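You operate a simulated robot arm through the tools that you are given. There is no shell and no other tool. Be economical: measure what you need, move in short steps, check, and stop when the job is done.

Carry out the task below with a simulated robot arm. There is one attempt and no reset: what you move stays moved.

## Task
Put the blue valve with an orange cap from the plate edge by the slides in the dark tray. Then put one of the blue caps from the elevator side shelf on top of the dirty filter. Then fetch the blue valve with a white cap that says "396" from the black pocket tray and set it on the fine checker plate. Then fetch the steel block with a green band and stand it on the shelf under the welder bench. Then put the blue housing from the top of the tube bench on the lower shelf of the tube bench. Then take the steel block on the work top of the tall shelf rack and put it away on the top of the carrier rack. Keep to this order. Set down upright: blue valve with a white cap, steel block with a green band, blue housing, steel block.

Only the result counts: the job must be done as asked and must still hold three seconds after the hand-in. Knocking over, shifting, dropping, spilling or breaking anything else fails it. Lids that push on must go on centred and level and be pressed home; caps that screw on are set level and turned clockwise until they are tight.

## Robot
A 7-joint arm with a two-finger parallel gripper on a trunk, on a base that drives. Base frame: it is fixed to the floor where the robot stands at the start and does not move with it; the origin is under the middle of the robot, x ahead of it, y to its left, z up; the surface under the hand at the start is at about z = 0.86. Lengths are in m, angles in degrees, forces in N, time in s.
With the tool pointing down near the work surface it reaches from about 0.2 to 0.74 m from the robot's upright axis, wherever it stands. Its first joint turns from -166.0 to 166.0 degrees. Places, roughly: blue cap (4x4x3 cm) [2.3, 0.2, 0.8]; blue housing [1, 3.5, 1]; blue valve with a white cap [4.5, -1.25, 1]; blue valve with an orange cap [0.5, 0, 1]; dark tray (24x15x4 cm) [1.2, -2.3, 0.9]; dirty filter [4.75, -0.5, 1]; fine checker plate [2.25, -2, 0.75]; lower shelf of the tube bench [0.7, 3.5, 0.3]; shelf under the welder bench [4.7, -1.2, 0.3]; steel block [-1.5, 3.75, 1]; steel block with a green band [4.75, -1.5, 1]; top of the carrier rack [-0.2, 0.6, 1]. Payload 1.57 kg.
Tool frame: the origin (TCP) lies between the finger pads and is the grasp point; the fingertips stand 0.03 m ahead of it; z points along the fingers, y is the line along which they close. Largest opening 0.11 m; finger width 0.024, thickness 0.012; the body of the gripper, 0.048 by 0.112 m, starts 0.078 m behind the TCP.
Orientation is told as [roll, pitch, yaw] about the base's x, y, z axes, in that order, counted from this pose: with the fingers straight down and closing along the base's y, the tool's x points along the base's -x, its y along +y and its z along -z.

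## Interface
- The arm moves only by the tool send_rows. Its argument "targets" is text: rows parted by semicolons, each of 7 numbers parted by spaces: the turn, a rotation vector about the base's x, y, z in degrees, then the shift along the base's x, y, z in mm, then the gripper command, from -1 (shut) to 1 (fully open), values between in proportion. In form: rx ry rz x y z hand; .... A call has 1 to 8 rows; each row shifts and turns the commanded pose from where the row before left it. Each row takes 0.2 s and may step no farther than 0.05 m and 8.6 degrees from the row before; otherwise, or with a gripper value out of range, the whole call is refused. Where a pose cannot be reached the arm comes as near as it can. A force on the tool above 40 N (or 10 N above the force at the start of the call, whichever is more), or a blocked arm, ends the call early, and 0.2 s more pass. Each finger travels about 0.045 m/s and halts on what it meets, pressing with about 41 N; the grip force reading is that of the motor and also rises with nothing between the fingers. The clock runs only during rows and for 0.2 s after the last one: add rows that do not move to give the fingers time. The reply holds the time, the measured pose of the TCP, the force on the tool along the base axes, the opening and the grip force, in the units named above and with some noise, with the torque about the TCP (base axes, N m) and any sound that the robot's microphone picked up, and new pictures: "show" is both (left out), scene, wrist or none.
- Cameras (640 x 400 px; columns grow to the right, rows downward): "scene" is now at [-0.0268, 0.2135, 1.5468]; the picture's right is [0.88, -0.48, 0.00], its down [-0.40, -0.73, -0.55] and it looks along [0.27, 0.49, -0.83] (base axes); focal length 237 px, centre (320, 200). "wrist" rides on the gripper at [0.07, 0.016, -0.141] in the tool frame; the picture's right is [-0.23, 0.97, 0.00], its down [-0.86, -0.20, -0.48] and it looks along [-0.47, -0.11, 0.88] (tool axes); focal length 222 px, centre (320, 200).
- move_column(by): slides the trunk up (or, below 0, down) by that many m; the arm and the scene camera ride with it, the base frame stays. It gives what a move gives, with no picture.
- roll_base(legs): drives the robot by 1 to 6 legs, each [ahead, turn to the left] in m and degrees, along the robot's own axes; the way and the turn of a leg run together, so that a leg with both is an arc; at most 1.5 m and 180 degrees a leg. The arm and the cameras ride along, it lands a little off, and it stops where it bumps. It gives what a move gives, and a new picture of the scene camera.
- pan_tilt(pan, tilt): turns the head with the scene camera to pan (to the left, within 155 degrees either way) and tilt (down, from -29 to 69), counted from straight ahead of the robot. It gives what a move gives, and a new picture of the scene camera.
- locate(camera, pixels): for up to 12 pixels [column, row] of the newest picture of that camera ("zoom" is the newest enlarged one), the place [x, y, z] in the base frame of the surface seen there, good to about 0.002 m. No time passes.
- enlarge(camera, box): a new picture of the part [left, top, right, bottom] of that camera's present view, enlarged. No time passes.
- finish_job(): hands the job in; it is judged then, once.

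Keep the steps short. Do not move on a guess: measure, check each grasp and each placing, and mend mistakes. In all there are 124 turns and 260 pictures (those below and enlarged ones count). Leave the gripper open and the arm clear of the work at the hand-in unless told otherwise, and finish with a single line.

The tools are called after "Request:" as a command line: name --argument value ..., lists and objects as JSON in quotes. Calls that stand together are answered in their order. send_rows: Moves the arm, as the interface text tells. Its arguments: {"type":"object","properties":{"targets":{"type":"string"},"show":{"type":"string","enum":["both","scene","wrist","none"]}},"required":["targets"]} The other tools are called the same way: move_column (by) slides the trunk up or down; roll_base (legs) drives the base; pan_tilt (pan, tilt) turns the head that bears the scene camera; locate (camera, pixels) gives the place of the surface under pixels of a picture; enlarge (camera, box) takes an enlarged picture of a part of a camera's view; finish_job () hands the job in.

At the start:

```text
t: 0.0
tcp_pos: [0.2097, 0.6318, 0.9997]
orientation: [0.0, 0.0, 0.0]
wrist_force: [0.4, -0.6, 0.1]
torque: [0.02, 0.03, 0.02]
opening: 0.11
gripper_force: 0.0
trunk travel left (down, up): [-0.5, 0.09]
robot x, y, heading: [0.001, -0.0051, 0.2]
head pan, tilt: [61.3, 56.3]
```

scene: 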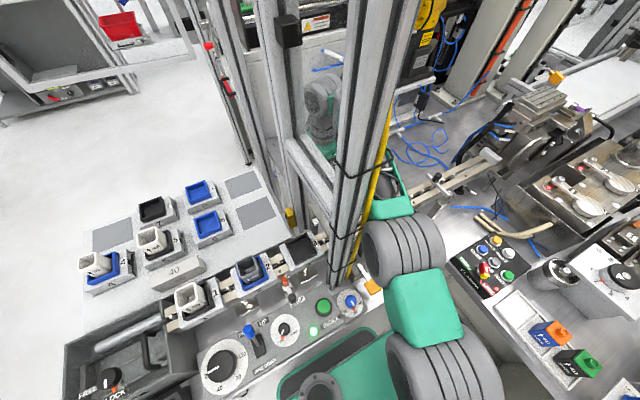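
wrist: 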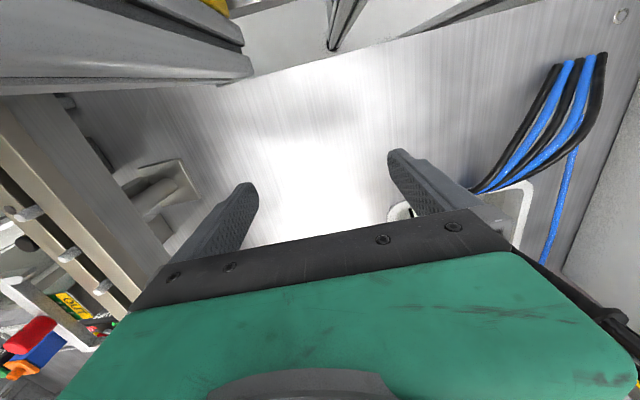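

I see a blue valve with an orange cap near pixel (550,335) in the scene. I will enlarge that part and turn the head there.

Request:
pan_tilt --pan 0 --tilt 50

```text
t: 1.3
tcp_pos: [0.2115, 0.6302, 0.9992]
orientation: [0.0, -0.1, 0.0]
wrist_force: [0.2, -0.5, 0.9]
torque: [0.02, -0.04, 0.02]
opening: 0.1098
gripper_force: 0.0
trunk travel left (down, up): [-0.5, 0.09]
robot x, y, heading: [0.0, -0.0041, 0.2]
head pan, tilt: [0.0, 50.0]
```

scene: 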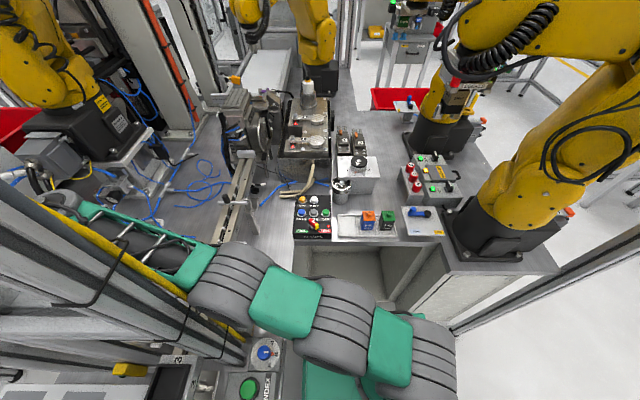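

Request:
enlarge --camera "scene" --box '[280, 160, 460, 272]'

Request:
locate --camera "scene" --pixels '[[368, 216], [388, 218], [368, 227], [350, 235], [420, 228], [420, 212], [380, 240], [300, 240], [410, 330], [350, 163]]'

```text
3.56 times, centred on (370, 216) of scene
```

zoom: 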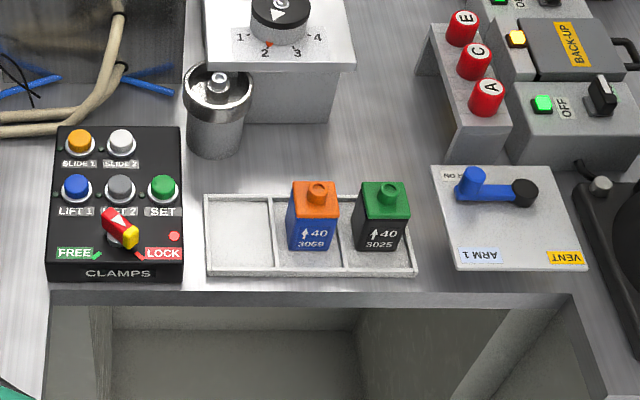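

```text
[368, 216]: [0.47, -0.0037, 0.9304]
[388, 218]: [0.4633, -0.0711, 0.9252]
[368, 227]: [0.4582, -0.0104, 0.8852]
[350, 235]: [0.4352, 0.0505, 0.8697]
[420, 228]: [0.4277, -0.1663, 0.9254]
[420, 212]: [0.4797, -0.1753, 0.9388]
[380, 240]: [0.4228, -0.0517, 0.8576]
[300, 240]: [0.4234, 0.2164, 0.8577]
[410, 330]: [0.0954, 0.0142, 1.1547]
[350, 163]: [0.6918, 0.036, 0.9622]
```

I'll measure the valve's corners and the tray in the enlarged picture.

Request:
locate --camera "zoom" --pixels '[[316, 190], [292, 210], [336, 210], [296, 184], [334, 184], [290, 245], [335, 248], [384, 190], [364, 212], [405, 212], [345, 270], [240, 230]]'

Request:
enlarge --camera "scene" --box '[320, 190, 400, 240]'

```text
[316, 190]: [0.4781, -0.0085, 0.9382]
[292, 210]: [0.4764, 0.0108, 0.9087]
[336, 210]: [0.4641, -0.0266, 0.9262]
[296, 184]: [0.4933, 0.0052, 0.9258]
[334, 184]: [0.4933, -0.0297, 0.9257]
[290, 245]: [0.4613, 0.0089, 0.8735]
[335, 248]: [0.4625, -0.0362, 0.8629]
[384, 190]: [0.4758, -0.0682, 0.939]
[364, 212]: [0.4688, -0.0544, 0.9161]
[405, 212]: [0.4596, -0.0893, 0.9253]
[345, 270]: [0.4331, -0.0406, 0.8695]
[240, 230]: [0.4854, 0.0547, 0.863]
```

```text
8.00 times, centred on (360, 215) of scene
```

zoom: 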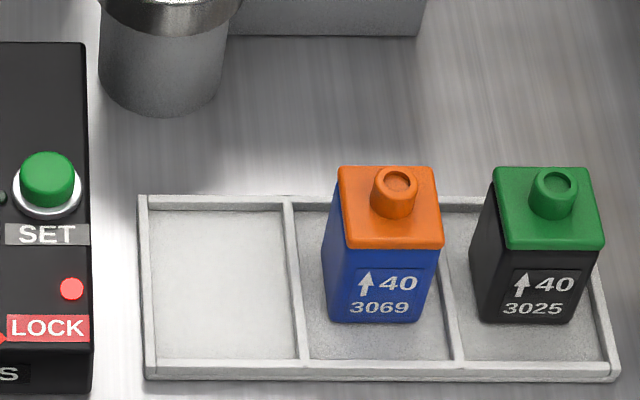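

The valve is about 38 mm square with its top at z 0.926. I'll check obstacles along the swing path from the arm's present place.

Request:
locate --camera "scene" --pixels '[[235, 185], [250, 165], [232, 232], [255, 115], [215, 100], [290, 190], [310, 88], [340, 180], [150, 180], [130, 290], [308, 145], [450, 195]]'

Request:
pan_tilt --pan 45 --tilt 45

```text
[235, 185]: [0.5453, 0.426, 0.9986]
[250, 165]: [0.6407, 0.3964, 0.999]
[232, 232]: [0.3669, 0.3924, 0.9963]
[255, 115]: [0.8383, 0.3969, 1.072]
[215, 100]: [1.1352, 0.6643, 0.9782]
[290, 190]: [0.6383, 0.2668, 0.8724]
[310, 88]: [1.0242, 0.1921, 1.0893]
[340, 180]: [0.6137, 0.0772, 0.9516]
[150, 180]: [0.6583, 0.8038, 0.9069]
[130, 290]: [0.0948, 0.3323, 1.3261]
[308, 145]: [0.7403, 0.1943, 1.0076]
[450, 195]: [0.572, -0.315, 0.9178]
```

```text
t: 2.4
tcp_pos: [0.2114, 0.6311, 1.0]
orientation: [0.0, 0.0, 0.0]
wrist_force: [0.0, -0.4, 0.6]
torque: [0.03, 0.02, 0.03]
opening: 0.1101
gripper_force: 0.0
trunk travel left (down, up): [-0.5, 0.09]
robot x, y, heading: [0.0042, -0.0041, -0.4]
head pan, tilt: [45.0, 45.0]
```

scene: 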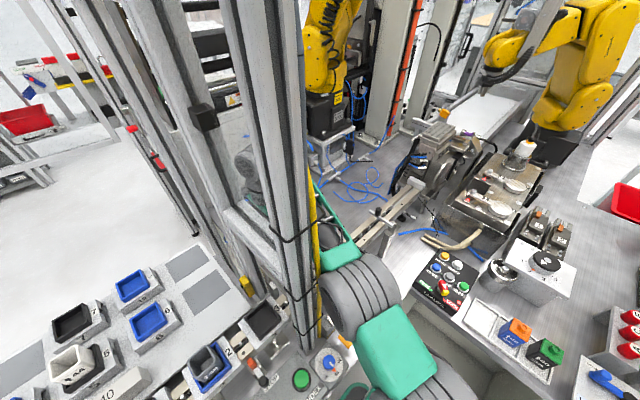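

A slide top at z 1.0 stands at y≈0.4. I'll first raise the hand by 0.12 m straight up.

Request:
send_rows --targets "0 0 0 0 0 40 1;0 0 0 0 0 40 1;0 0 0 0 0 40 1"

```text
t: 3.2
tcp_pos: [0.2197, 0.6167, 1.1067]
orientation: [-0.7, 0.6, -0.2]
wrist_force: [0.0, 0.2, -0.1]
torque: [0.02, -0.02, 0.03]
opening: 0.1101
gripper_force: 0.2
out of reach, approached as far as the arm can: row 3
trunk travel left (down, up): [-0.5, 0.09]
robot x, y, heading: [-0.0003, -0.0026, -0.6]
head pan, tilt: [45.0, 45.0]
```

scene: 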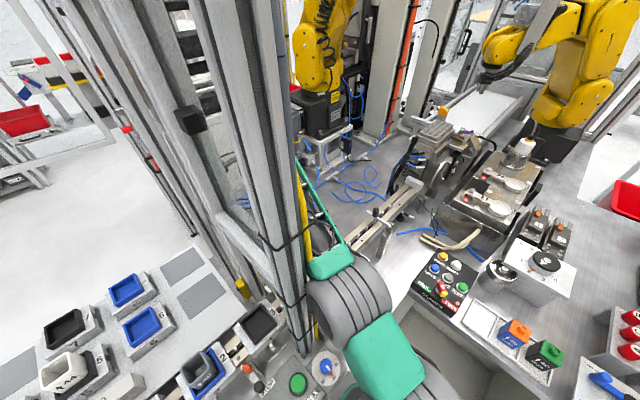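
wrist: 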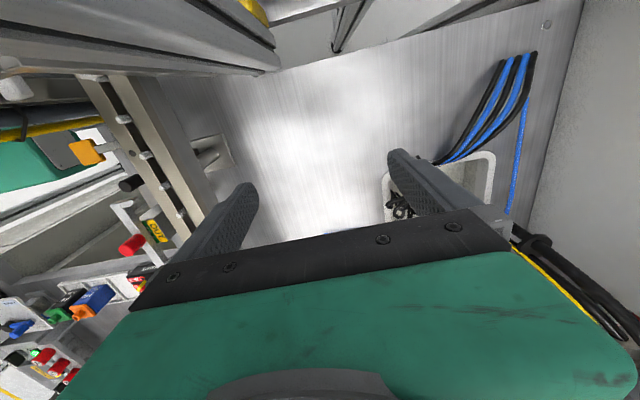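

Now I swing clockwise towards the valve at z≈1.1, turning the tool with the swing.

Request:
send_rows --targets "0 0 -8 38 -28 0 1;0 0 -8 36 -34 0 1;0 0 -8 34 -38 0 1;0 0 -8 30 -40 0 1;0 0 -8 26 -42 0 1;0 0 -8 20 -44 0 1;0 0 -8 14 -46 0 1;0 0 -8 12 -46 0 1"

```text
refused: row 3 steps farther than a row can; nothing moved
```

Request:
send_rows --targets "0 0 -8 36 -28 0 1;0 0 -8 34 -34 0 1;0 0 -8 32 -37 0 1;0 0 -8 29 -39 0 1;0 0 -8 25 -42 0 1;0 0 -8 20 -44 0 1;0 0 -8 14 -46 0 1;0 0 -8 12 -46 0 1"

```text
t: 5.0
tcp_pos: [0.5055, 0.4447, 1.0917]
orientation: [-0.1, 0.0, -64.1]
wrist_force: [0.0, 0.5, 0.0]
torque: [0.0, 0.01, 0.02]
opening: 0.1096
gripper_force: 0.1
out of reach, approached as far as the arm can: row 1, 2, 3, 4, 5, 6, 7, 8
trunk travel left (down, up): [-0.5, 0.09]
robot x, y, heading: [0.0007, -0.0031, -0.0]
head pan, tilt: [45.0, 45.0]
```

scene: 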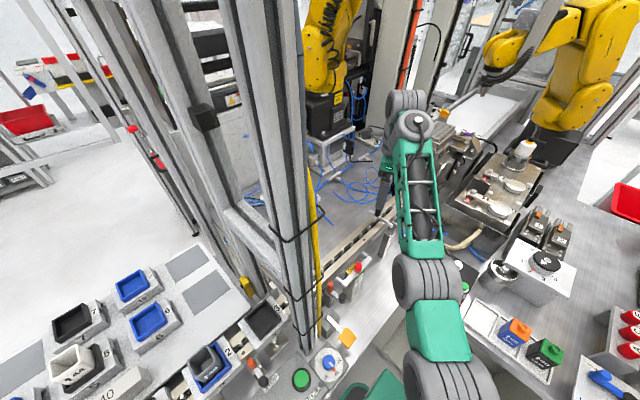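
wrist: 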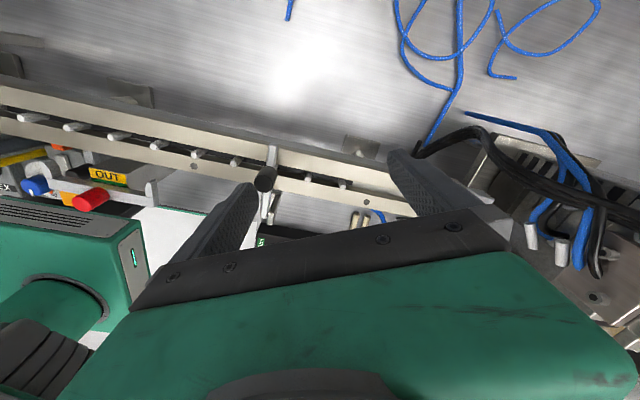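

The reply says the pose was out of reach on height. I'll lower a little and move toward the robot to see how the commanded pose follows.

Request:
send_rows --targets "0 0 0 0 0 -20 1;0 0 0 0 0 0 1" --show "none"

```text
t: 5.6
tcp_pos: [0.5038, 0.4463, 1.0789]
orientation: [-0.1, -0.2, -64.0]
wrist_force: [-0.1, 3.4, 18.1]
torque: [-0.42, 0.88, -0.32]
opening: 0.1082
gripper_force: 0.1
out of reach, approached as far as the arm can: row 1
trunk travel left (down, up): [-0.5, 0.09]
robot x, y, heading: [-0.0, -0.0008, -0.2]
head pan, tilt: [45.0, 45.0]
```

There's an 18 N upward force: something under the left finger (dark knob near wrist pixel (265,180)). I go back up.

Request:
send_rows --targets "0 0 0 -10 -5 14 1;0 0 0 -15 -20 0 1"

```text
t: 6.2
tcp_pos: [0.502, 0.4501, 1.0878]
orientation: [-0.1, -0.1, -64.0]
wrist_force: [-0.1, 0.3, 0.3]
torque: [0.01, 0.01, 0.03]
opening: 0.1097
gripper_force: 0.1
out of reach, approached as far as the arm can: row 1, 2
trunk travel left (down, up): [-0.5, 0.09]
robot x, y, heading: [0.0006, -0.0028, -0.1]
head pan, tilt: [45.0, 45.0]
```

scene: 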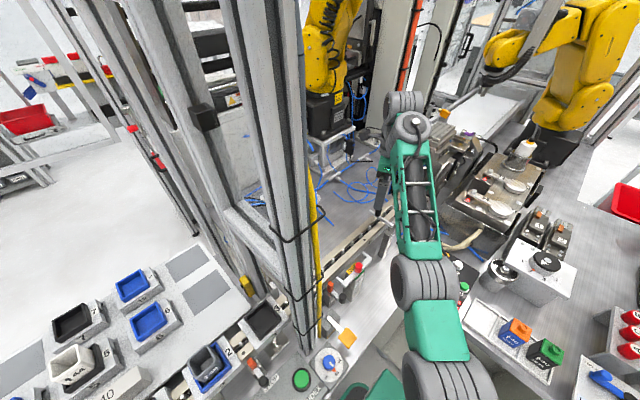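
wrist: 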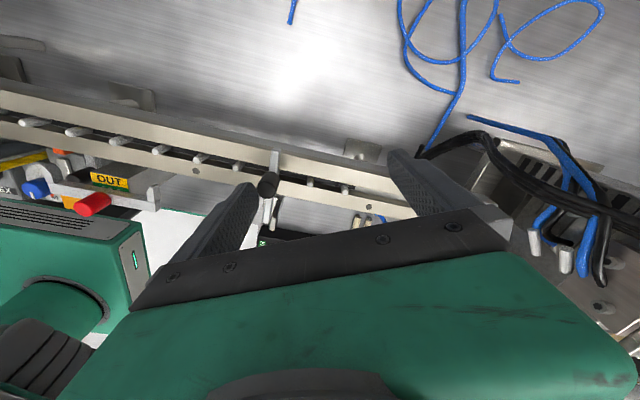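

The arm cannot fold further at this height relative to the trunk. I'll raise the trunk 0.09 m, which also lifts the hand clear of the knob.

Request:
move_column --by 0.09

Request:
locate --camera "wrist" --pixels '[[268, 184], [272, 200], [245, 188], [400, 155]]'

```text
t: 7.5
tcp_pos: [0.5019, 0.4491, 1.1782]
orientation: [0.0, 0.0, -63.9]
wrist_force: [0.5, -0.3, 0.0]
torque: [-0.03, 0.0, 0.01]
opening: 0.1099
gripper_force: 0.1
trunk travel left (down, up): [-0.59, 0.0]
robot x, y, heading: [-0.0029, -0.0014, -0.0]
head pan, tilt: [45.0, 45.0]
```

```text
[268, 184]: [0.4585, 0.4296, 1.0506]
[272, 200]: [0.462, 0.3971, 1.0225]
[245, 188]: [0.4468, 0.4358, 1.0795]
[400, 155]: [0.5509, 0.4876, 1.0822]
```

Clear of the knob (top z≈1.05). Now move toward the robot and right, lowering slightly.

Request:
send_rows --targets "0 0 0 0 -45 -15 1;0 0 0 0 -45 -15 1;0 0 0 0 -45 0 1;0 0 -8 0 -45 0 1;0 0 -8 0 -45 0 1;0 0 -8 0 -45 0 1;0 0 0 0 -45 0 1;0 0 0 0 -45 0 1"

```text
t: 9.3
tcp_pos: [0.6623, 0.1898, 1.172]
orientation: [-0.1, 0.0, -88.1]
wrist_force: [-0.2, 0.7, -0.6]
torque: [-0.02, 0.01, 0.02]
opening: 0.1099
gripper_force: 0.0
out of reach, approached as far as the arm can: row 1, 2, 3, 4, 5, 6, 7, 8
trunk travel left (down, up): [-0.59, 0.0]
robot x, y, heading: [-0.0018, -0.004, -0.1]
head pan, tilt: [45.0, 45.0]
```

scene: 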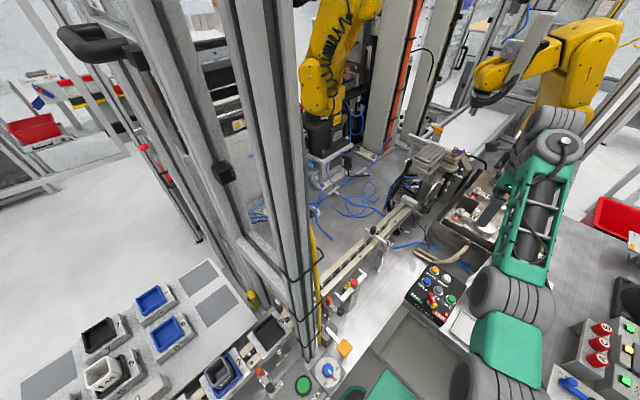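
wrist: 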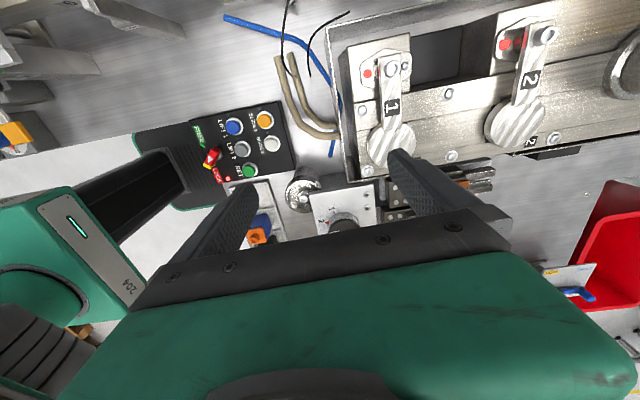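

The arm sits on the edge of its reach at this height. I'll lower by 0.06 m (still above the slide blocks at z≈1.01) while pulling inward.

Request:
send_rows --targets "0 0 0 -10 -10 -30 1;0 0 0 -20 -20 -30 1;0 0 0 -30 -20 0 1;0 0 0 0 0 0 1" --show "wrist"

```text
t: 10.3
tcp_pos: [0.6813, 0.1801, 1.1621]
orientation: [-0.8, -0.2, -88.0]
wrist_force: [0.6, -0.4, 1.1]
torque: [-0.03, -0.03, 0.03]
opening: 0.1102
gripper_force: 0.2
out of reach, approached as far as the arm can: row 1, 2, 3
trunk travel left (down, up): [-0.59, 0.0]
robot x, y, heading: [-0.0001, -0.0023, -0.2]
head pan, tilt: [45.0, 45.0]
```

wrist: 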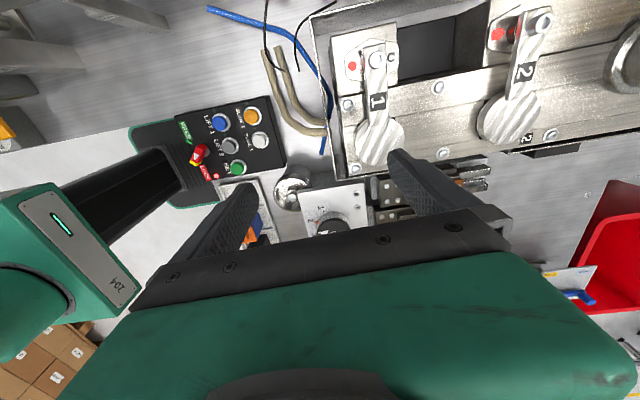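

It moved outward instead; the arm's bend matters. I'll look at the arm itself.

Request:
pan_tilt --pan 0 --tilt 40

```text
t: 11.4
tcp_pos: [0.6815, 0.1799, 1.1623]
orientation: [-0.7, -0.2, -88.0]
wrist_force: [0.4, -0.4, 0.2]
torque: [-0.01, 0.02, 0.01]
opening: 0.11
gripper_force: 0.0
trunk travel left (down, up): [-0.59, 0.0]
robot x, y, heading: [-0.0037, -0.0032, -0.1]
head pan, tilt: [0.0, 40.0]
```

scene: 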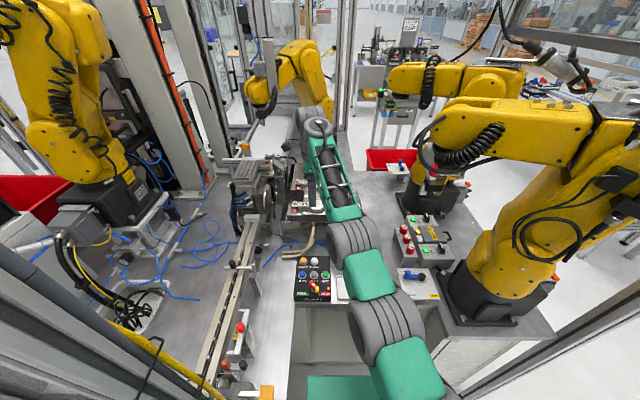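

Request:
locate --camera "scene" --pixels '[[400, 370], [385, 315], [370, 270], [352, 240], [345, 208], [328, 165], [315, 125], [312, 115], [380, 348]]'

```text
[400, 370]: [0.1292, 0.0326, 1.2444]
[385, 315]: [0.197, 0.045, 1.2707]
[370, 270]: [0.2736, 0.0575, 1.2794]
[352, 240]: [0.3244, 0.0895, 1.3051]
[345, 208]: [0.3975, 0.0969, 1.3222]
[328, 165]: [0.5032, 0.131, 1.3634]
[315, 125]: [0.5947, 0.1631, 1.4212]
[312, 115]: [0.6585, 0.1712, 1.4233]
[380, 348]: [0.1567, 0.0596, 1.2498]
```

The arm stands straight out (shoulder to wrist rising, z 1.24→1.42), so it's singular. I'll try to break the elbow with pure inward rows, no images needed.

Request:
send_rows --targets "0 0 0 -40 -10 0 1;0 0 0 -40 -10 0 1;0 0 0 0 0 0 1;0 0 0 0 0 0 1" --show "none"

```text
t: 12.4
tcp_pos: [0.666, 0.1762, 1.1688]
orientation: [-0.3, -0.1, -88.0]
wrist_force: [-0.4, 0.3, -0.8]
torque: [-0.03, 0.02, -0.03]
opening: 0.1099
gripper_force: 0.0
out of reach, approached as far as the arm can: row 1, 2
trunk travel left (down, up): [-0.59, 0.0]
robot x, y, heading: [-0.0012, -0.0024, 0.0]
head pan, tilt: [0.0, 40.0]
```

Stuck on the dome. Try a pure 50 mm lowering here (blocks below at z≈1.01, fingertips would be at 1.09).

Request:
send_rows --targets "0 0 0 0 0 -25 1;0 0 0 0 0 -25 1;0 0 0 0 0 0 1;0 0 0 0 0 0 1" --show "none"

```text
t: 13.4
tcp_pos: [0.6656, 0.1778, 1.1594]
orientation: [-1.0, -0.4, -88.0]
wrist_force: [0.2, 0.6, 0.3]
torque: [-0.03, 0.01, -0.01]
opening: 0.11
gripper_force: 0.2
out of reach, approached as far as the arm can: row 1, 2
trunk travel left (down, up): [-0.59, 0.0]
robot x, y, heading: [0.0008, -0.0009, 0.1]
head pan, tilt: [0.0, 40.0]
```

Neither works; a wrist limit seems likely. I'll tilt the fingers outward 16° while lowering 40 mm and see whether the arm comes free.

Request:
send_rows --targets "0 -8 0 0 0 0 1;0 -8 0 0 0 0 1;0 0 0 0 0 -20 1;0 0 0 0 0 -20 1;0 0 0 0 0 0 1" --show "none"

```text
t: 14.6
tcp_pos: [0.711, 0.1581, 1.1308]
orientation: [8.8, -3.8, -88.5]
wrist_force: [-0.2, -0.1, 0.2]
torque: [0.06, -0.05, 0.02]
opening: 0.11
gripper_force: 0.0
out of reach, approached as far as the arm can: row 1, 2
trunk travel left (down, up): [-0.59, 0.0]
robot x, y, heading: [0.0006, -0.0011, -0.2]
head pan, tilt: [0.0, 40.0]
```

Rows 3–5 were reachable now. I'll continue inward while lowering slightly.

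Request:
send_rows --targets "0 0 0 -25 -10 -5 1;0 0 0 -30 -20 0 1;0 0 0 -30 -30 0 1;0 0 0 -30 -30 0 1;0 0 0 0 0 0 1" --show "scene"

```text
t: 15.8
tcp_pos: [0.6786, 0.1354, 1.13]
orientation: [8.5, -3.7, -88.5]
wrist_force: [-0.2, 0.8, 0.6]
torque: [0.0, -0.02, 0.01]
opening: 0.1098
gripper_force: 0.1
out of reach, approached as far as the arm can: row 2, 3, 4
trunk travel left (down, up): [-0.59, 0.0]
robot x, y, heading: [0.0009, -0.003, 0.2]
head pan, tilt: [0.0, 40.0]
```

scene: 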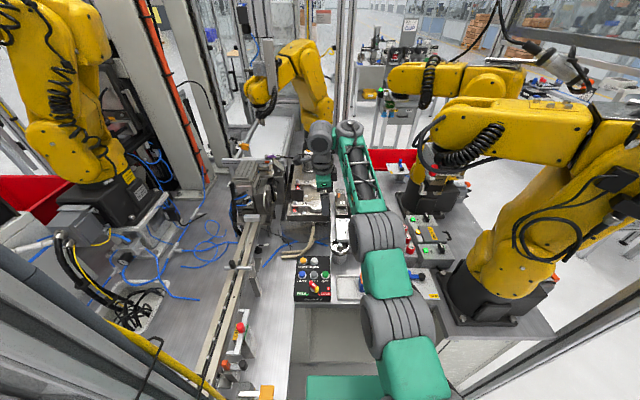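

Still near the edge at this height; the arm folds only when the hand is lower. I'll swing right to y≈-0.08, where the table beyond the valve looks flat, then lower there. Swing first, keeping radius.

Request:
send_rows --targets "0 0 0 8 -45 0 1;0 0 0 8 -45 0 1;0 0 0 4 -45 0 1;0 0 0 0 -45 0 1;0 0 0 0 -45 0 1;0 0 0 0 0 0 1"

```text
t: 17.4
tcp_pos: [0.7294, -0.0469, 1.1249]
orientation: [10.1, -2.5, -83.4]
wrist_force: [3.1, -1.6, 0.9]
torque: [0.16, 0.32, 0.02]
opening: 0.1099
gripper_force: 0.2
trunk travel left (down, up): [-0.59, 0.0]
robot x, y, heading: [0.0256, -0.0005, 6.5]
head pan, tilt: [0.0, 40.0]
stopped in row 6: the arm was blocked; the commanded pose is now the measured one
```

scene: 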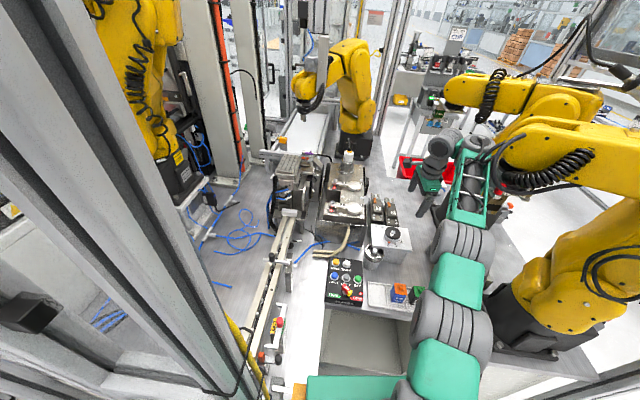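
wrist: 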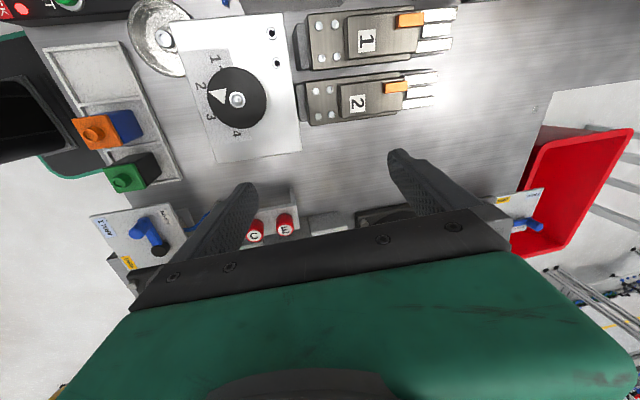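

The forearm met the yellow robot (scene (495,150)) and the base twisted 6.5°. I move back left 60 mm at once.

Request:
send_rows --targets "0 0 0 0 30 0 1;0 0 0 0 30 0 1;0 0 0 0 0 0 1"

```text
t: 17.7
tcp_pos: [0.7517, -0.0439, 1.1258]
orientation: [12.6, 0.6, -84.2]
wrist_force: [-0.7, -0.1, 0.2]
torque: [-0.07, -0.05, -0.03]
opening: 0.1099
gripper_force: 0.1
trunk travel left (down, up): [-0.59, 0.0]
robot x, y, heading: [0.0339, 0.0023, 11.1]
head pan, tilt: [0.0, 40.0]
stopped in row 1: the arm was blocked; the commanded pose is now the measured one
```

scene: 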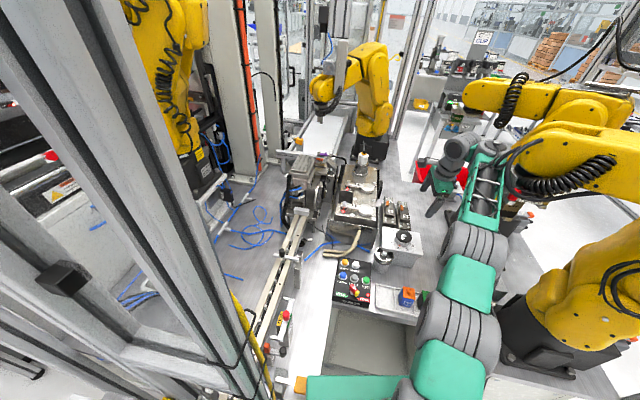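
wrist: 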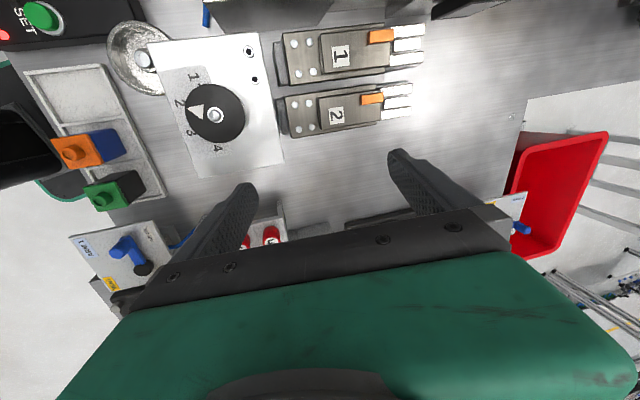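

Still blocked. Turning the base left carries the whole arm away from the yellow robot. I'll turn by 8°.

Request:
roll_base --legs '[[0, 8]]'

```text
t: 18.5
tcp_pos: [0.774, -0.0363, 1.1237]
orientation: [16.8, 3.1, -78.0]
wrist_force: [-0.6, -0.5, -0.8]
torque: [0.03, -0.01, 0.0]
opening: 0.1097
gripper_force: 0.2
trunk travel left (down, up): [-0.59, 0.0]
robot x, y, heading: [0.0376, 0.0012, 13.9]
head pan, tilt: [0.0, 40.0]
stopped in leg 1: the robot was blocked; the commanded pose is now the measured one
```

scene: 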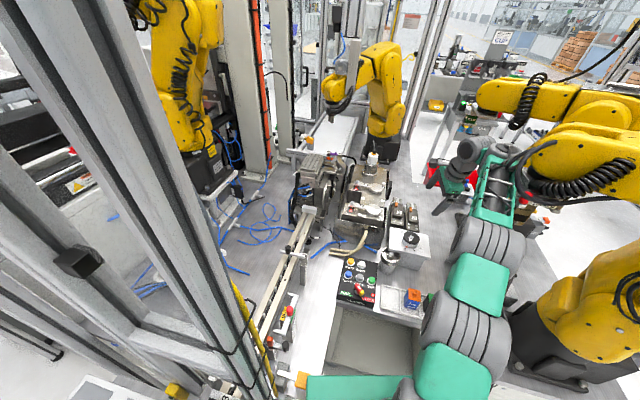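

Blocked again. I'll look closely at the contact area.

Request:
enlarge --camera "scene" --box '[400, 60, 640, 260]'

Request:
locate --camera "scene" --pixels '[[496, 160], [512, 152], [530, 145], [545, 140], [495, 200], [515, 205], [530, 190], [580, 150], [460, 170], [520, 235], [530, 100]]'

```text
2.00 times, centred on (520, 160) of scene
```

zoom: 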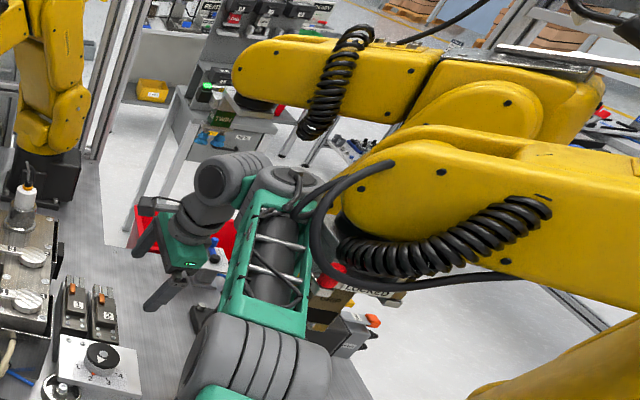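

```text
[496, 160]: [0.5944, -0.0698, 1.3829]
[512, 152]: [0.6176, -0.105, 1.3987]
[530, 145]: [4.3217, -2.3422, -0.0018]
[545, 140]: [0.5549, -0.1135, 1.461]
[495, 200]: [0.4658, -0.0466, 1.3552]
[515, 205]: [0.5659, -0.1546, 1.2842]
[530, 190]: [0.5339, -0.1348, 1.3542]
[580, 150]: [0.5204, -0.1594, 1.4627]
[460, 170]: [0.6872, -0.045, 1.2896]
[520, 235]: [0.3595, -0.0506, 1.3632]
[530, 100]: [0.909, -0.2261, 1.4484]
```

The yellow robot's nose (about [0.54,-0.13,1.3–1.46]) lies right of my wrist joint. I'll try small arm steps left.

Request:
send_rows --targets "0 0 0 0 12 -5 1;0 0 0 0 12 -5 1;0 0 0 0 12 -5 1;0 0 0 0 12 0 1" --show "none"

```text
t: 18.8
tcp_pos: [0.7807, -0.0264, 1.1227]
orientation: [19.2, 3.8, -74.5]
wrist_force: [0.2, -0.7, 0.8]
torque: [0.04, -0.03, 0.0]
opening: 0.11
gripper_force: 0.1
trunk travel left (down, up): [-0.59, 0.0]
robot x, y, heading: [0.0357, 0.0006, 15.2]
head pan, tilt: [0.0, 40.0]
stopped in row 1: the arm was blocked; the commanded pose is now the measured one
```

Still squeezed. Lowering the trunk should take the wrist below the yellow nose; the table below the hand is flat and tips are at 1.09.

Request:
move_column --by -0.08

Request:
roll_base --legs '[[0, 3]]'

```text
t: 19.9
tcp_pos: [0.8166, -0.0678, 1.0161]
orientation: [16.1, 6.7, -76.9]
wrist_force: [-0.4, 1.5, -2.9]
torque: [-0.19, -0.08, -0.06]
opening: 0.1099
gripper_force: 0.1
trunk travel left (down, up): [-0.538, 0.052]
robot x, y, heading: [0.0806, 0.022, 25.8]
head pan, tilt: [0.0, 40.0]
stopped: the arm was blocked; the commanded pose is now the measured one
```

```text
t: 20.7
tcp_pos: [0.8361, -0.0122, 1.0165]
orientation: [17.7, 4.9, -73.4]
wrist_force: [-7.9, -23.3, 82.1]
torque: [-2.51, 3.32, 1.73]
opening: 0.0993
gripper_force: 0.0
trunk travel left (down, up): [-0.538, 0.052]
robot x, y, heading: [0.0856, 0.025, 25.6]
head pan, tilt: [0.0, 40.0]
stopped in leg 1: the robot was blocked; the commanded pose is now the measured one
```

scene: 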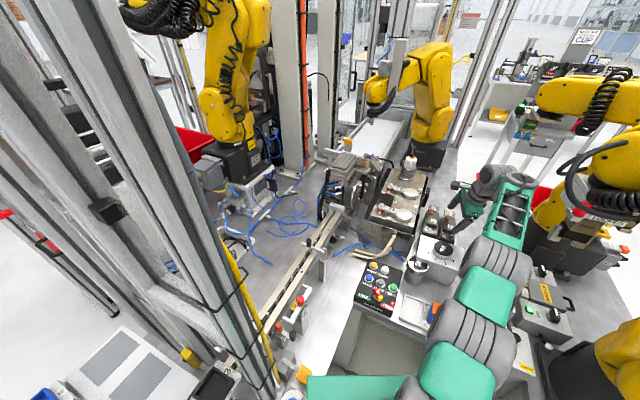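

The arm is free of the yellow robot, but the finger now presses (82 N) on a toggle block by the dial box. I lift straight up.

Request:
send_rows --targets "0 0 0 0 0 20 1;0 0 0 0 0 20 1;0 0 0 0 0 20 1"

```text
t: 21.5
tcp_pos: [0.819, -0.0155, 1.0328]
orientation: [15.4, 6.1, -73.2]
wrist_force: [-0.4, -0.1, -0.8]
torque: [0.02, -0.01, -0.02]
opening: 0.1098
gripper_force: 0.1
out of reach, approached as far as the arm can: row 1, 2, 3
trunk travel left (down, up): [-0.538, 0.052]
robot x, y, heading: [0.0787, 0.0287, 26.1]
head pan, tilt: [0.0, 40.0]
```

scene: 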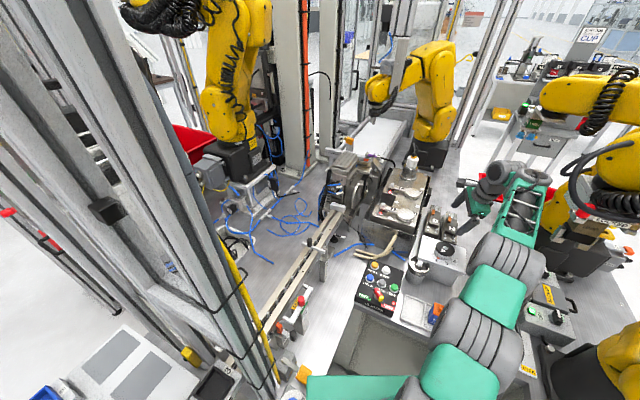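
wrist: 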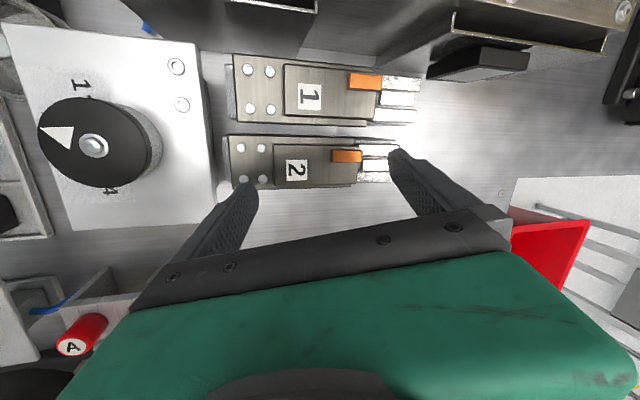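

Lifted off, fixtures look unchanged. I'll measure heights of things around the hand.

Request:
locate --camera "wrist" --pixels '[[92, 140], [130, 60], [310, 95], [395, 178], [370, 80], [410, 85], [350, 157], [480, 60], [80, 335], [330, 210], [470, 140], [245, 190]]'

Request:
locate --camera "scene" --pixels '[[520, 180], [530, 220], [515, 200], [570, 160], [560, 185], [590, 205], [575, 210], [490, 190], [490, 260], [470, 310], [455, 370], [600, 170]]'

```text
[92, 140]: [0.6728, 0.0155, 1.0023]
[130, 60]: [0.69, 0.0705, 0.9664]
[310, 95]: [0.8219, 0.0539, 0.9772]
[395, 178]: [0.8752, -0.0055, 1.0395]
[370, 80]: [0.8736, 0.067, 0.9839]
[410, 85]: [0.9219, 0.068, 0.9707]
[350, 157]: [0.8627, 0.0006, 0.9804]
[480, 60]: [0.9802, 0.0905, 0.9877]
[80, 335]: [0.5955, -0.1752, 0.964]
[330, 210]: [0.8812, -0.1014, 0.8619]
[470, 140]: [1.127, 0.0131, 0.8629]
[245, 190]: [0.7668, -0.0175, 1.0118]
```

```text
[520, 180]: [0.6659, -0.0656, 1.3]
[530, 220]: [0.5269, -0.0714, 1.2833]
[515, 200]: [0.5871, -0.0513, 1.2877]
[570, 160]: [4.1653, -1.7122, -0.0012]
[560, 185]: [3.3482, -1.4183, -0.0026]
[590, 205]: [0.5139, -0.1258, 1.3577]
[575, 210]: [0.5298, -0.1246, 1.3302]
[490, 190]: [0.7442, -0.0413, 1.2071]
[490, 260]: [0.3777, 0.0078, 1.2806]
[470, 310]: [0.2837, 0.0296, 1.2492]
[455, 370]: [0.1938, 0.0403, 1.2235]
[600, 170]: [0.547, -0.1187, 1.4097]
```

Toggle blocks top out at 0.984 and the dial at 1.002; my tips are ~1.01. I'll raise the trunk 0.02 then swing the arm left about the shoulder, away from the yellow robot.

Request:
move_column --by 0.02

Request:
send_rows --targets "0 0 2 1 26 0 1;0 0 2 0 26 0 1;0 0 2 -1 26 0 1;0 0 0 0 0 0 1"

```text
t: 22.2
tcp_pos: [0.8217, -0.0202, 1.0447]
orientation: [15.8, 6.1, -73.2]
wrist_force: [0.1, -0.1, -0.3]
torque: [-0.01, -0.05, -0.02]
opening: 0.1101
gripper_force: 0.0
trunk travel left (down, up): [-0.558, 0.032]
robot x, y, heading: [0.08, 0.0287, 26.2]
head pan, tilt: [0.0, 40.0]
```

```text
t: 23.2
tcp_pos: [0.8233, 0.0567, 1.0454]
orientation: [15.9, 6.1, -67.3]
wrist_force: [-1.2, -0.1, -0.3]
torque: [-0.03, 0.0, 0.01]
opening: 0.1099
gripper_force: 0.0
trunk travel left (down, up): [-0.558, 0.032]
robot x, y, heading: [0.0788, 0.0265, 25.9]
head pan, tilt: [0.0, 40.0]
```

scene: 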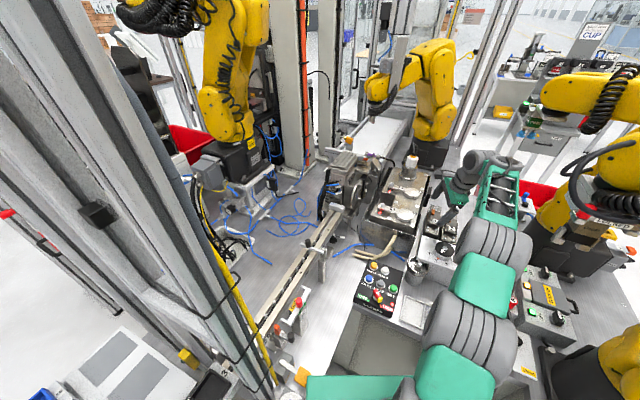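
wrist: 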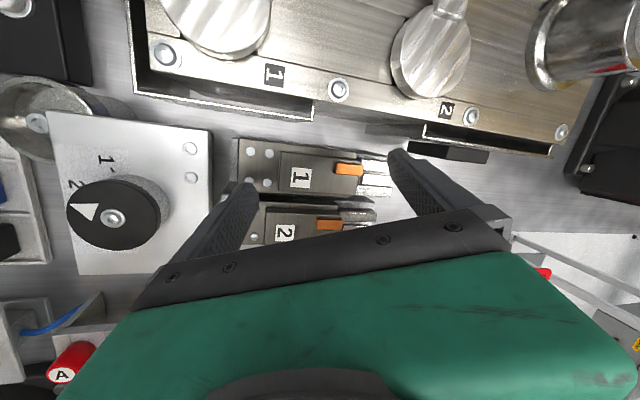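

Good. Raise the trunk the remaining 0.03 m, then turn the base right by 6° (the arm has room for that now).

Request:
move_column --by 0.03

Request:
roll_base --legs '[[0, -5]]'

```text
t: 23.9
tcp_pos: [0.834, 0.0533, 1.072]
orientation: [15.5, 6.6, -67.1]
wrist_force: [0.3, 0.1, -0.2]
torque: [0.03, -0.05, -0.03]
opening: 0.1099
gripper_force: 0.1
trunk travel left (down, up): [-0.588, 0.002]
robot x, y, heading: [0.0845, 0.0262, 25.7]
head pan, tilt: [0.0, 40.0]
```

```text
t: 24.7
tcp_pos: [0.8321, 0.0429, 1.0735]
orientation: [15.5, 6.4, -68.1]
wrist_force: [-0.4, -0.4, 0.4]
torque: [0.0, 0.01, -0.02]
opening: 0.1098
gripper_force: 0.0
trunk travel left (down, up): [-0.588, 0.002]
robot x, y, heading: [0.0839, 0.0248, 25.1]
head pan, tilt: [0.0, 40.0]
stopped in leg 1: the robot was blocked; the commanded pose is now the measured one
```

scene: 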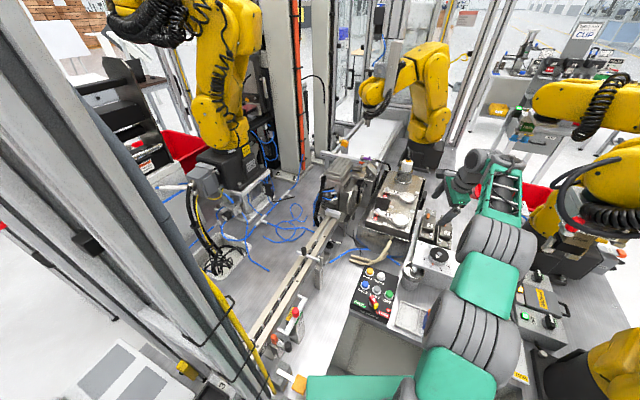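

The base seems wedged under the table. Back it off 0.08 m along its heading.

Request:
roll_base --legs '[[-0.06, 0]]'

Request:
pan_tilt --pan 0 --tilt 69

```text
t: 25.7
tcp_pos: [0.7773, 0.0243, 1.0735]
orientation: [15.4, 6.2, -68.0]
wrist_force: [-0.2, -0.7, 1.0]
torque: [0.03, 0.01, -0.03]
opening: 0.1101
gripper_force: 0.2
trunk travel left (down, up): [-0.588, 0.002]
robot x, y, heading: [0.0319, -0.0011, 25.3]
head pan, tilt: [0.0, 40.0]
```

scene: 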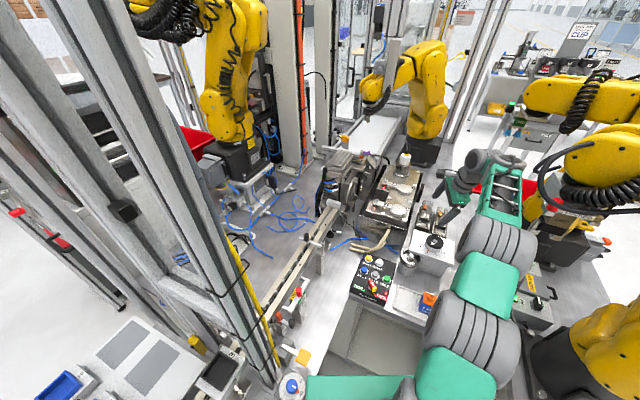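

```text
t: 26.6
tcp_pos: [0.7786, 0.0237, 1.0732]
orientation: [15.4, 6.2, -68.0]
wrist_force: [0.0, 0.1, 0.2]
torque: [0.01, 0.03, 0.0]
opening: 0.11
gripper_force: 0.1
trunk travel left (down, up): [-0.588, 0.002]
robot x, y, heading: [0.0312, -0.0001, 25.3]
head pan, tilt: [0.0, 68.8]
```

scene: 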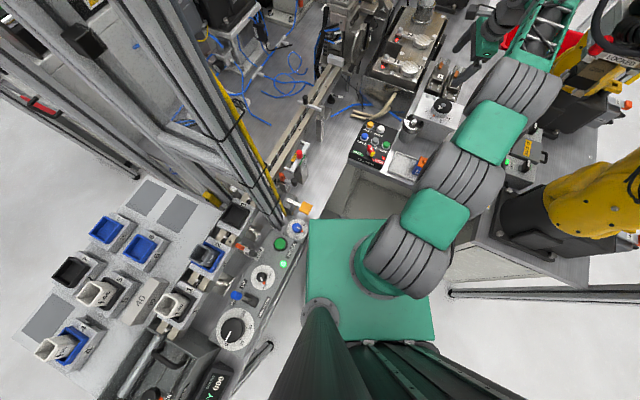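

Platform visible; the base is free of the wedge now. Swing the arm left 12° (tips ~1.035, slide discs ~1.01), then turn the base right 12°.

Request:
send_rows --targets "0 0 3 -2 38 3 1;0 0 3 -4 38 3 1;0 0 3 -6 38 3 1;0 0 3 -8 38 3 1;0 0 0 0 0 0 1" --show "wrist"

Request:
roll_base --legs '[[0, -11]]'

```text
t: 27.8
tcp_pos: [0.7596, 0.176, 1.084]
orientation: [15.5, 6.2, -56.0]
wrist_force: [-0.4, -0.2, -0.2]
torque: [0.03, -0.02, 0.02]
opening: 0.1102
gripper_force: 0.0
trunk travel left (down, up): [-0.588, 0.002]
robot x, y, heading: [0.0318, 0.0002, 25.3]
head pan, tilt: [0.0, 68.8]
```

wrist: 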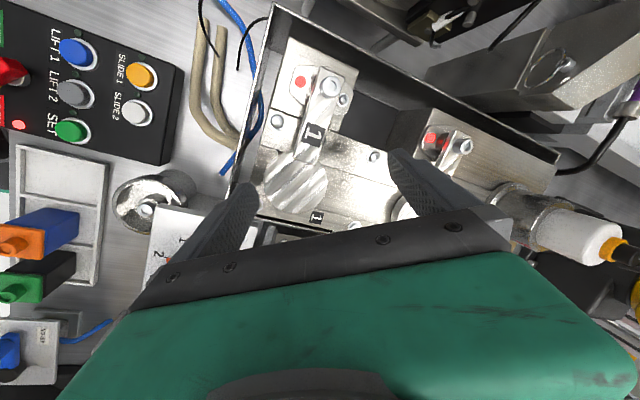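

```text
t: 28.9
tcp_pos: [0.7786, 0.0345, 1.0846]
orientation: [15.4, 6.3, -66.8]
wrist_force: [-0.7, -0.2, 0.5]
torque: [0.04, 0.02, -0.01]
opening: 0.1098
gripper_force: 0.1
trunk travel left (down, up): [-0.588, 0.002]
robot x, y, heading: [0.0291, 0.0005, 14.3]
head pan, tilt: [0.0, 68.8]
```

scene: 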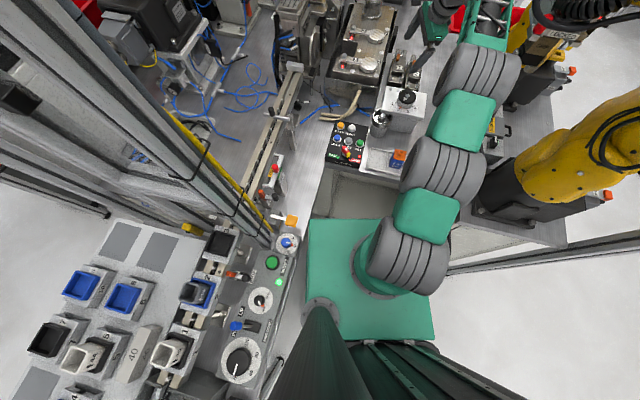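

Works. Repeat: arm left 12°, base right 13°.

Request:
send_rows --targets "0 0 3 -2 38 0 1;0 0 3 -4 38 0 1;0 0 3 -6 38 0 1;0 0 3 -8 38 0 1;0 0 0 0 0 0 1" --show "none"

Request:
roll_base --legs '[[-0.03, -12]]'

```text
t: 30.1
tcp_pos: [0.7579, 0.1872, 1.0839]
orientation: [15.3, 6.3, -55.0]
wrist_force: [0.2, 0.5, -0.7]
torque: [-0.02, -0.02, 0.0]
opening: 0.11
gripper_force: 0.1
trunk travel left (down, up): [-0.588, 0.002]
robot x, y, heading: [0.034, -0.0019, 14.2]
head pan, tilt: [0.0, 68.8]
```

```text
t: 31.3
tcp_pos: [0.7514, 0.0259, 1.0846]
orientation: [15.4, 6.3, -67.1]
wrist_force: [0.5, -0.6, 0.1]
torque: [0.04, -0.03, -0.01]
opening: 0.1101
gripper_force: 0.0
trunk travel left (down, up): [-0.588, 0.002]
robot x, y, heading: [0.0008, -0.004, 2.3]
head pan, tilt: [0.0, 68.8]
```

scene: 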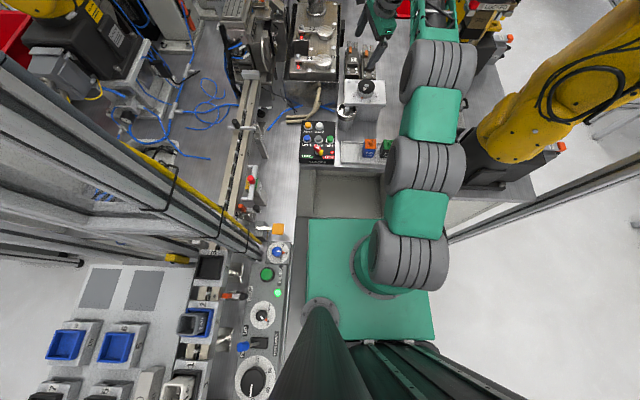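

Base is back near the origin. Next I look behind the robot to see whether it may back off.

Request:
pan_tilt --pan 150 --tilt 35

Request:
pan_tilt --pan -130 --tilt 35

Request:
pan_tilt --pan -60 --tilt 30

```text
t: 33.6
tcp_pos: [0.7512, 0.0259, 1.0837]
orientation: [15.4, 6.2, -67.1]
wrist_force: [-0.5, -0.2, -0.5]
torque: [0.0, 0.03, 0.03]
opening: 0.11
gripper_force: 0.0
trunk travel left (down, up): [-0.588, 0.002]
robot x, y, heading: [0.0005, -0.0035, 2.2]
head pan, tilt: [150.0, 35.0]
```

scene: 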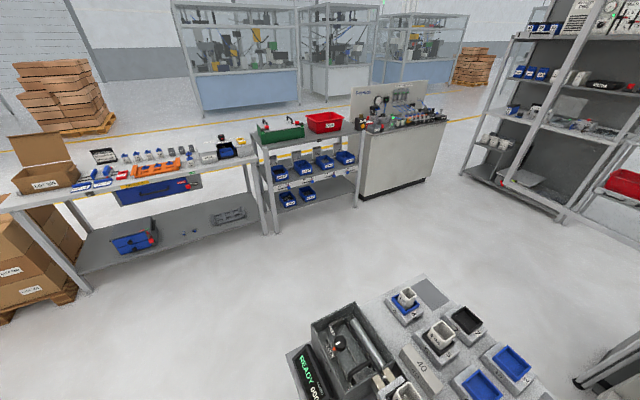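

```text
t: 37.5
tcp_pos: [0.7522, 0.0266, 1.0842]
orientation: [15.3, 6.2, -67.2]
wrist_force: [-0.2, 0.1, 0.4]
torque: [0.01, 0.0, -0.01]
opening: 0.1102
gripper_force: 0.0
trunk travel left (down, up): [-0.588, 0.002]
robot x, y, heading: [0.0001, -0.0023, 2.2]
head pan, tilt: [-130.0, 35.0]
```

scene: 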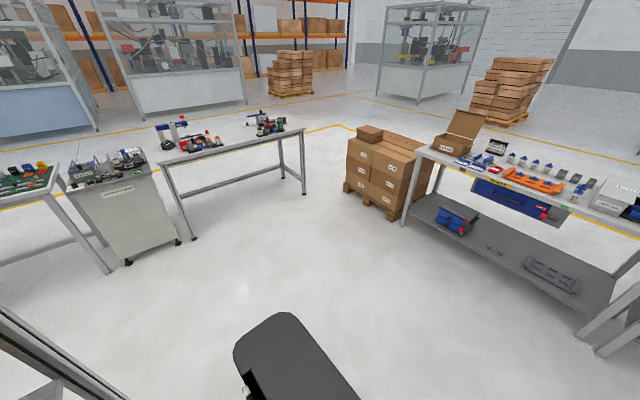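

```text
t: 38.9
tcp_pos: [0.7532, 0.0265, 1.0842]
orientation: [15.3, 6.2, -67.2]
wrist_force: [0.1, 1.3, -0.1]
torque: [-0.02, -0.01, 0.01]
opening: 0.1103
gripper_force: 0.1
trunk travel left (down, up): [-0.588, 0.002]
robot x, y, heading: [0.0011, -0.0041, 2.1]
head pan, tilt: [-60.0, 30.0]
```

scene: 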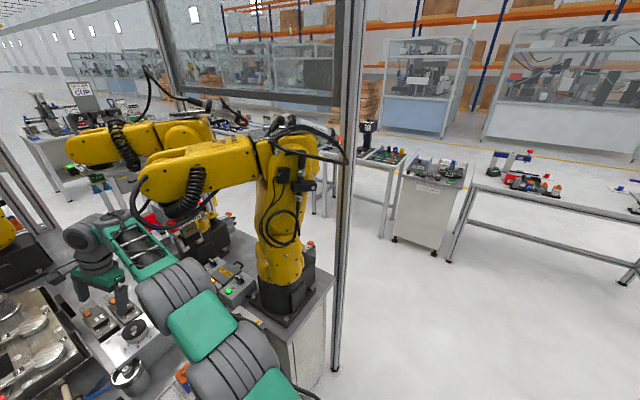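

Behind it's open. I swing the arm left 40 mm more for clearance, then back 0.4 m so the hand comes in front of the table edge.

Request:
send_rows --targets "0 0 2 -1 25 0 1;0 0 2 -2 25 0 1;0 0 0 0 0 0 1" --show "none"

Request:
roll_base --legs '[[-0.42, 0]]'

Request:
pan_tilt --pan 0 --tilt 45

```text
t: 39.7
tcp_pos: [0.7491, 0.0754, 1.0844]
orientation: [15.4, 6.0, -63.0]
wrist_force: [-0.6, -0.7, 0.3]
torque: [-0.03, 0.02, 0.0]
opening: 0.11
gripper_force: 0.2
trunk travel left (down, up): [-0.588, 0.002]
robot x, y, heading: [0.005, -0.0038, 2.2]
head pan, tilt: [-60.0, 30.0]
```

```text
t: 42.3
tcp_pos: [0.3242, 0.059, 1.0841]
orientation: [15.4, 6.1, -63.1]
wrist_force: [0.6, 0.0, 0.0]
torque: [0.01, -0.01, -0.01]
opening: 0.1101
gripper_force: 0.1
trunk travel left (down, up): [-0.588, 0.002]
robot x, y, heading: [-0.4213, -0.0197, 1.9]
head pan, tilt: [-60.0, 30.0]
```

scene: 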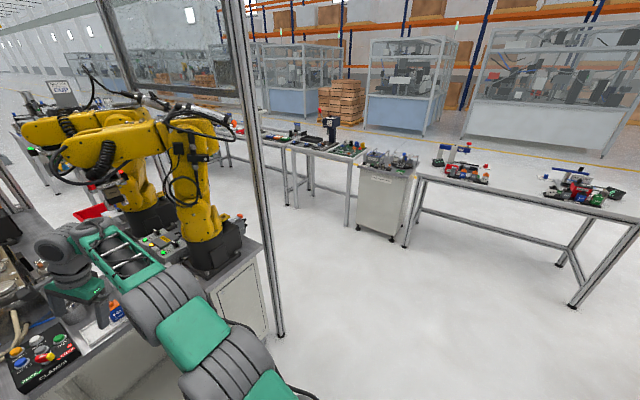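

```text
t: 43.6
tcp_pos: [0.3248, 0.0588, 1.0853]
orientation: [15.4, 6.1, -63.2]
wrist_force: [-1.2, 0.4, 0.7]
torque: [0.02, 0.0, 0.0]
opening: 0.1101
gripper_force: 0.0
trunk travel left (down, up): [-0.588, 0.002]
robot x, y, heading: [-0.4236, -0.0185, 2.0]
head pan, tilt: [0.0, 45.0]
```

scene: 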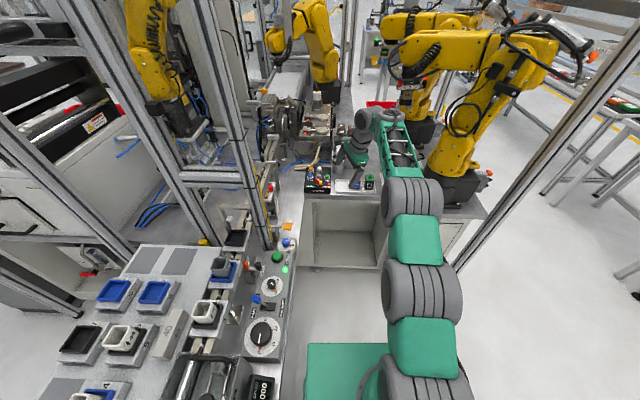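

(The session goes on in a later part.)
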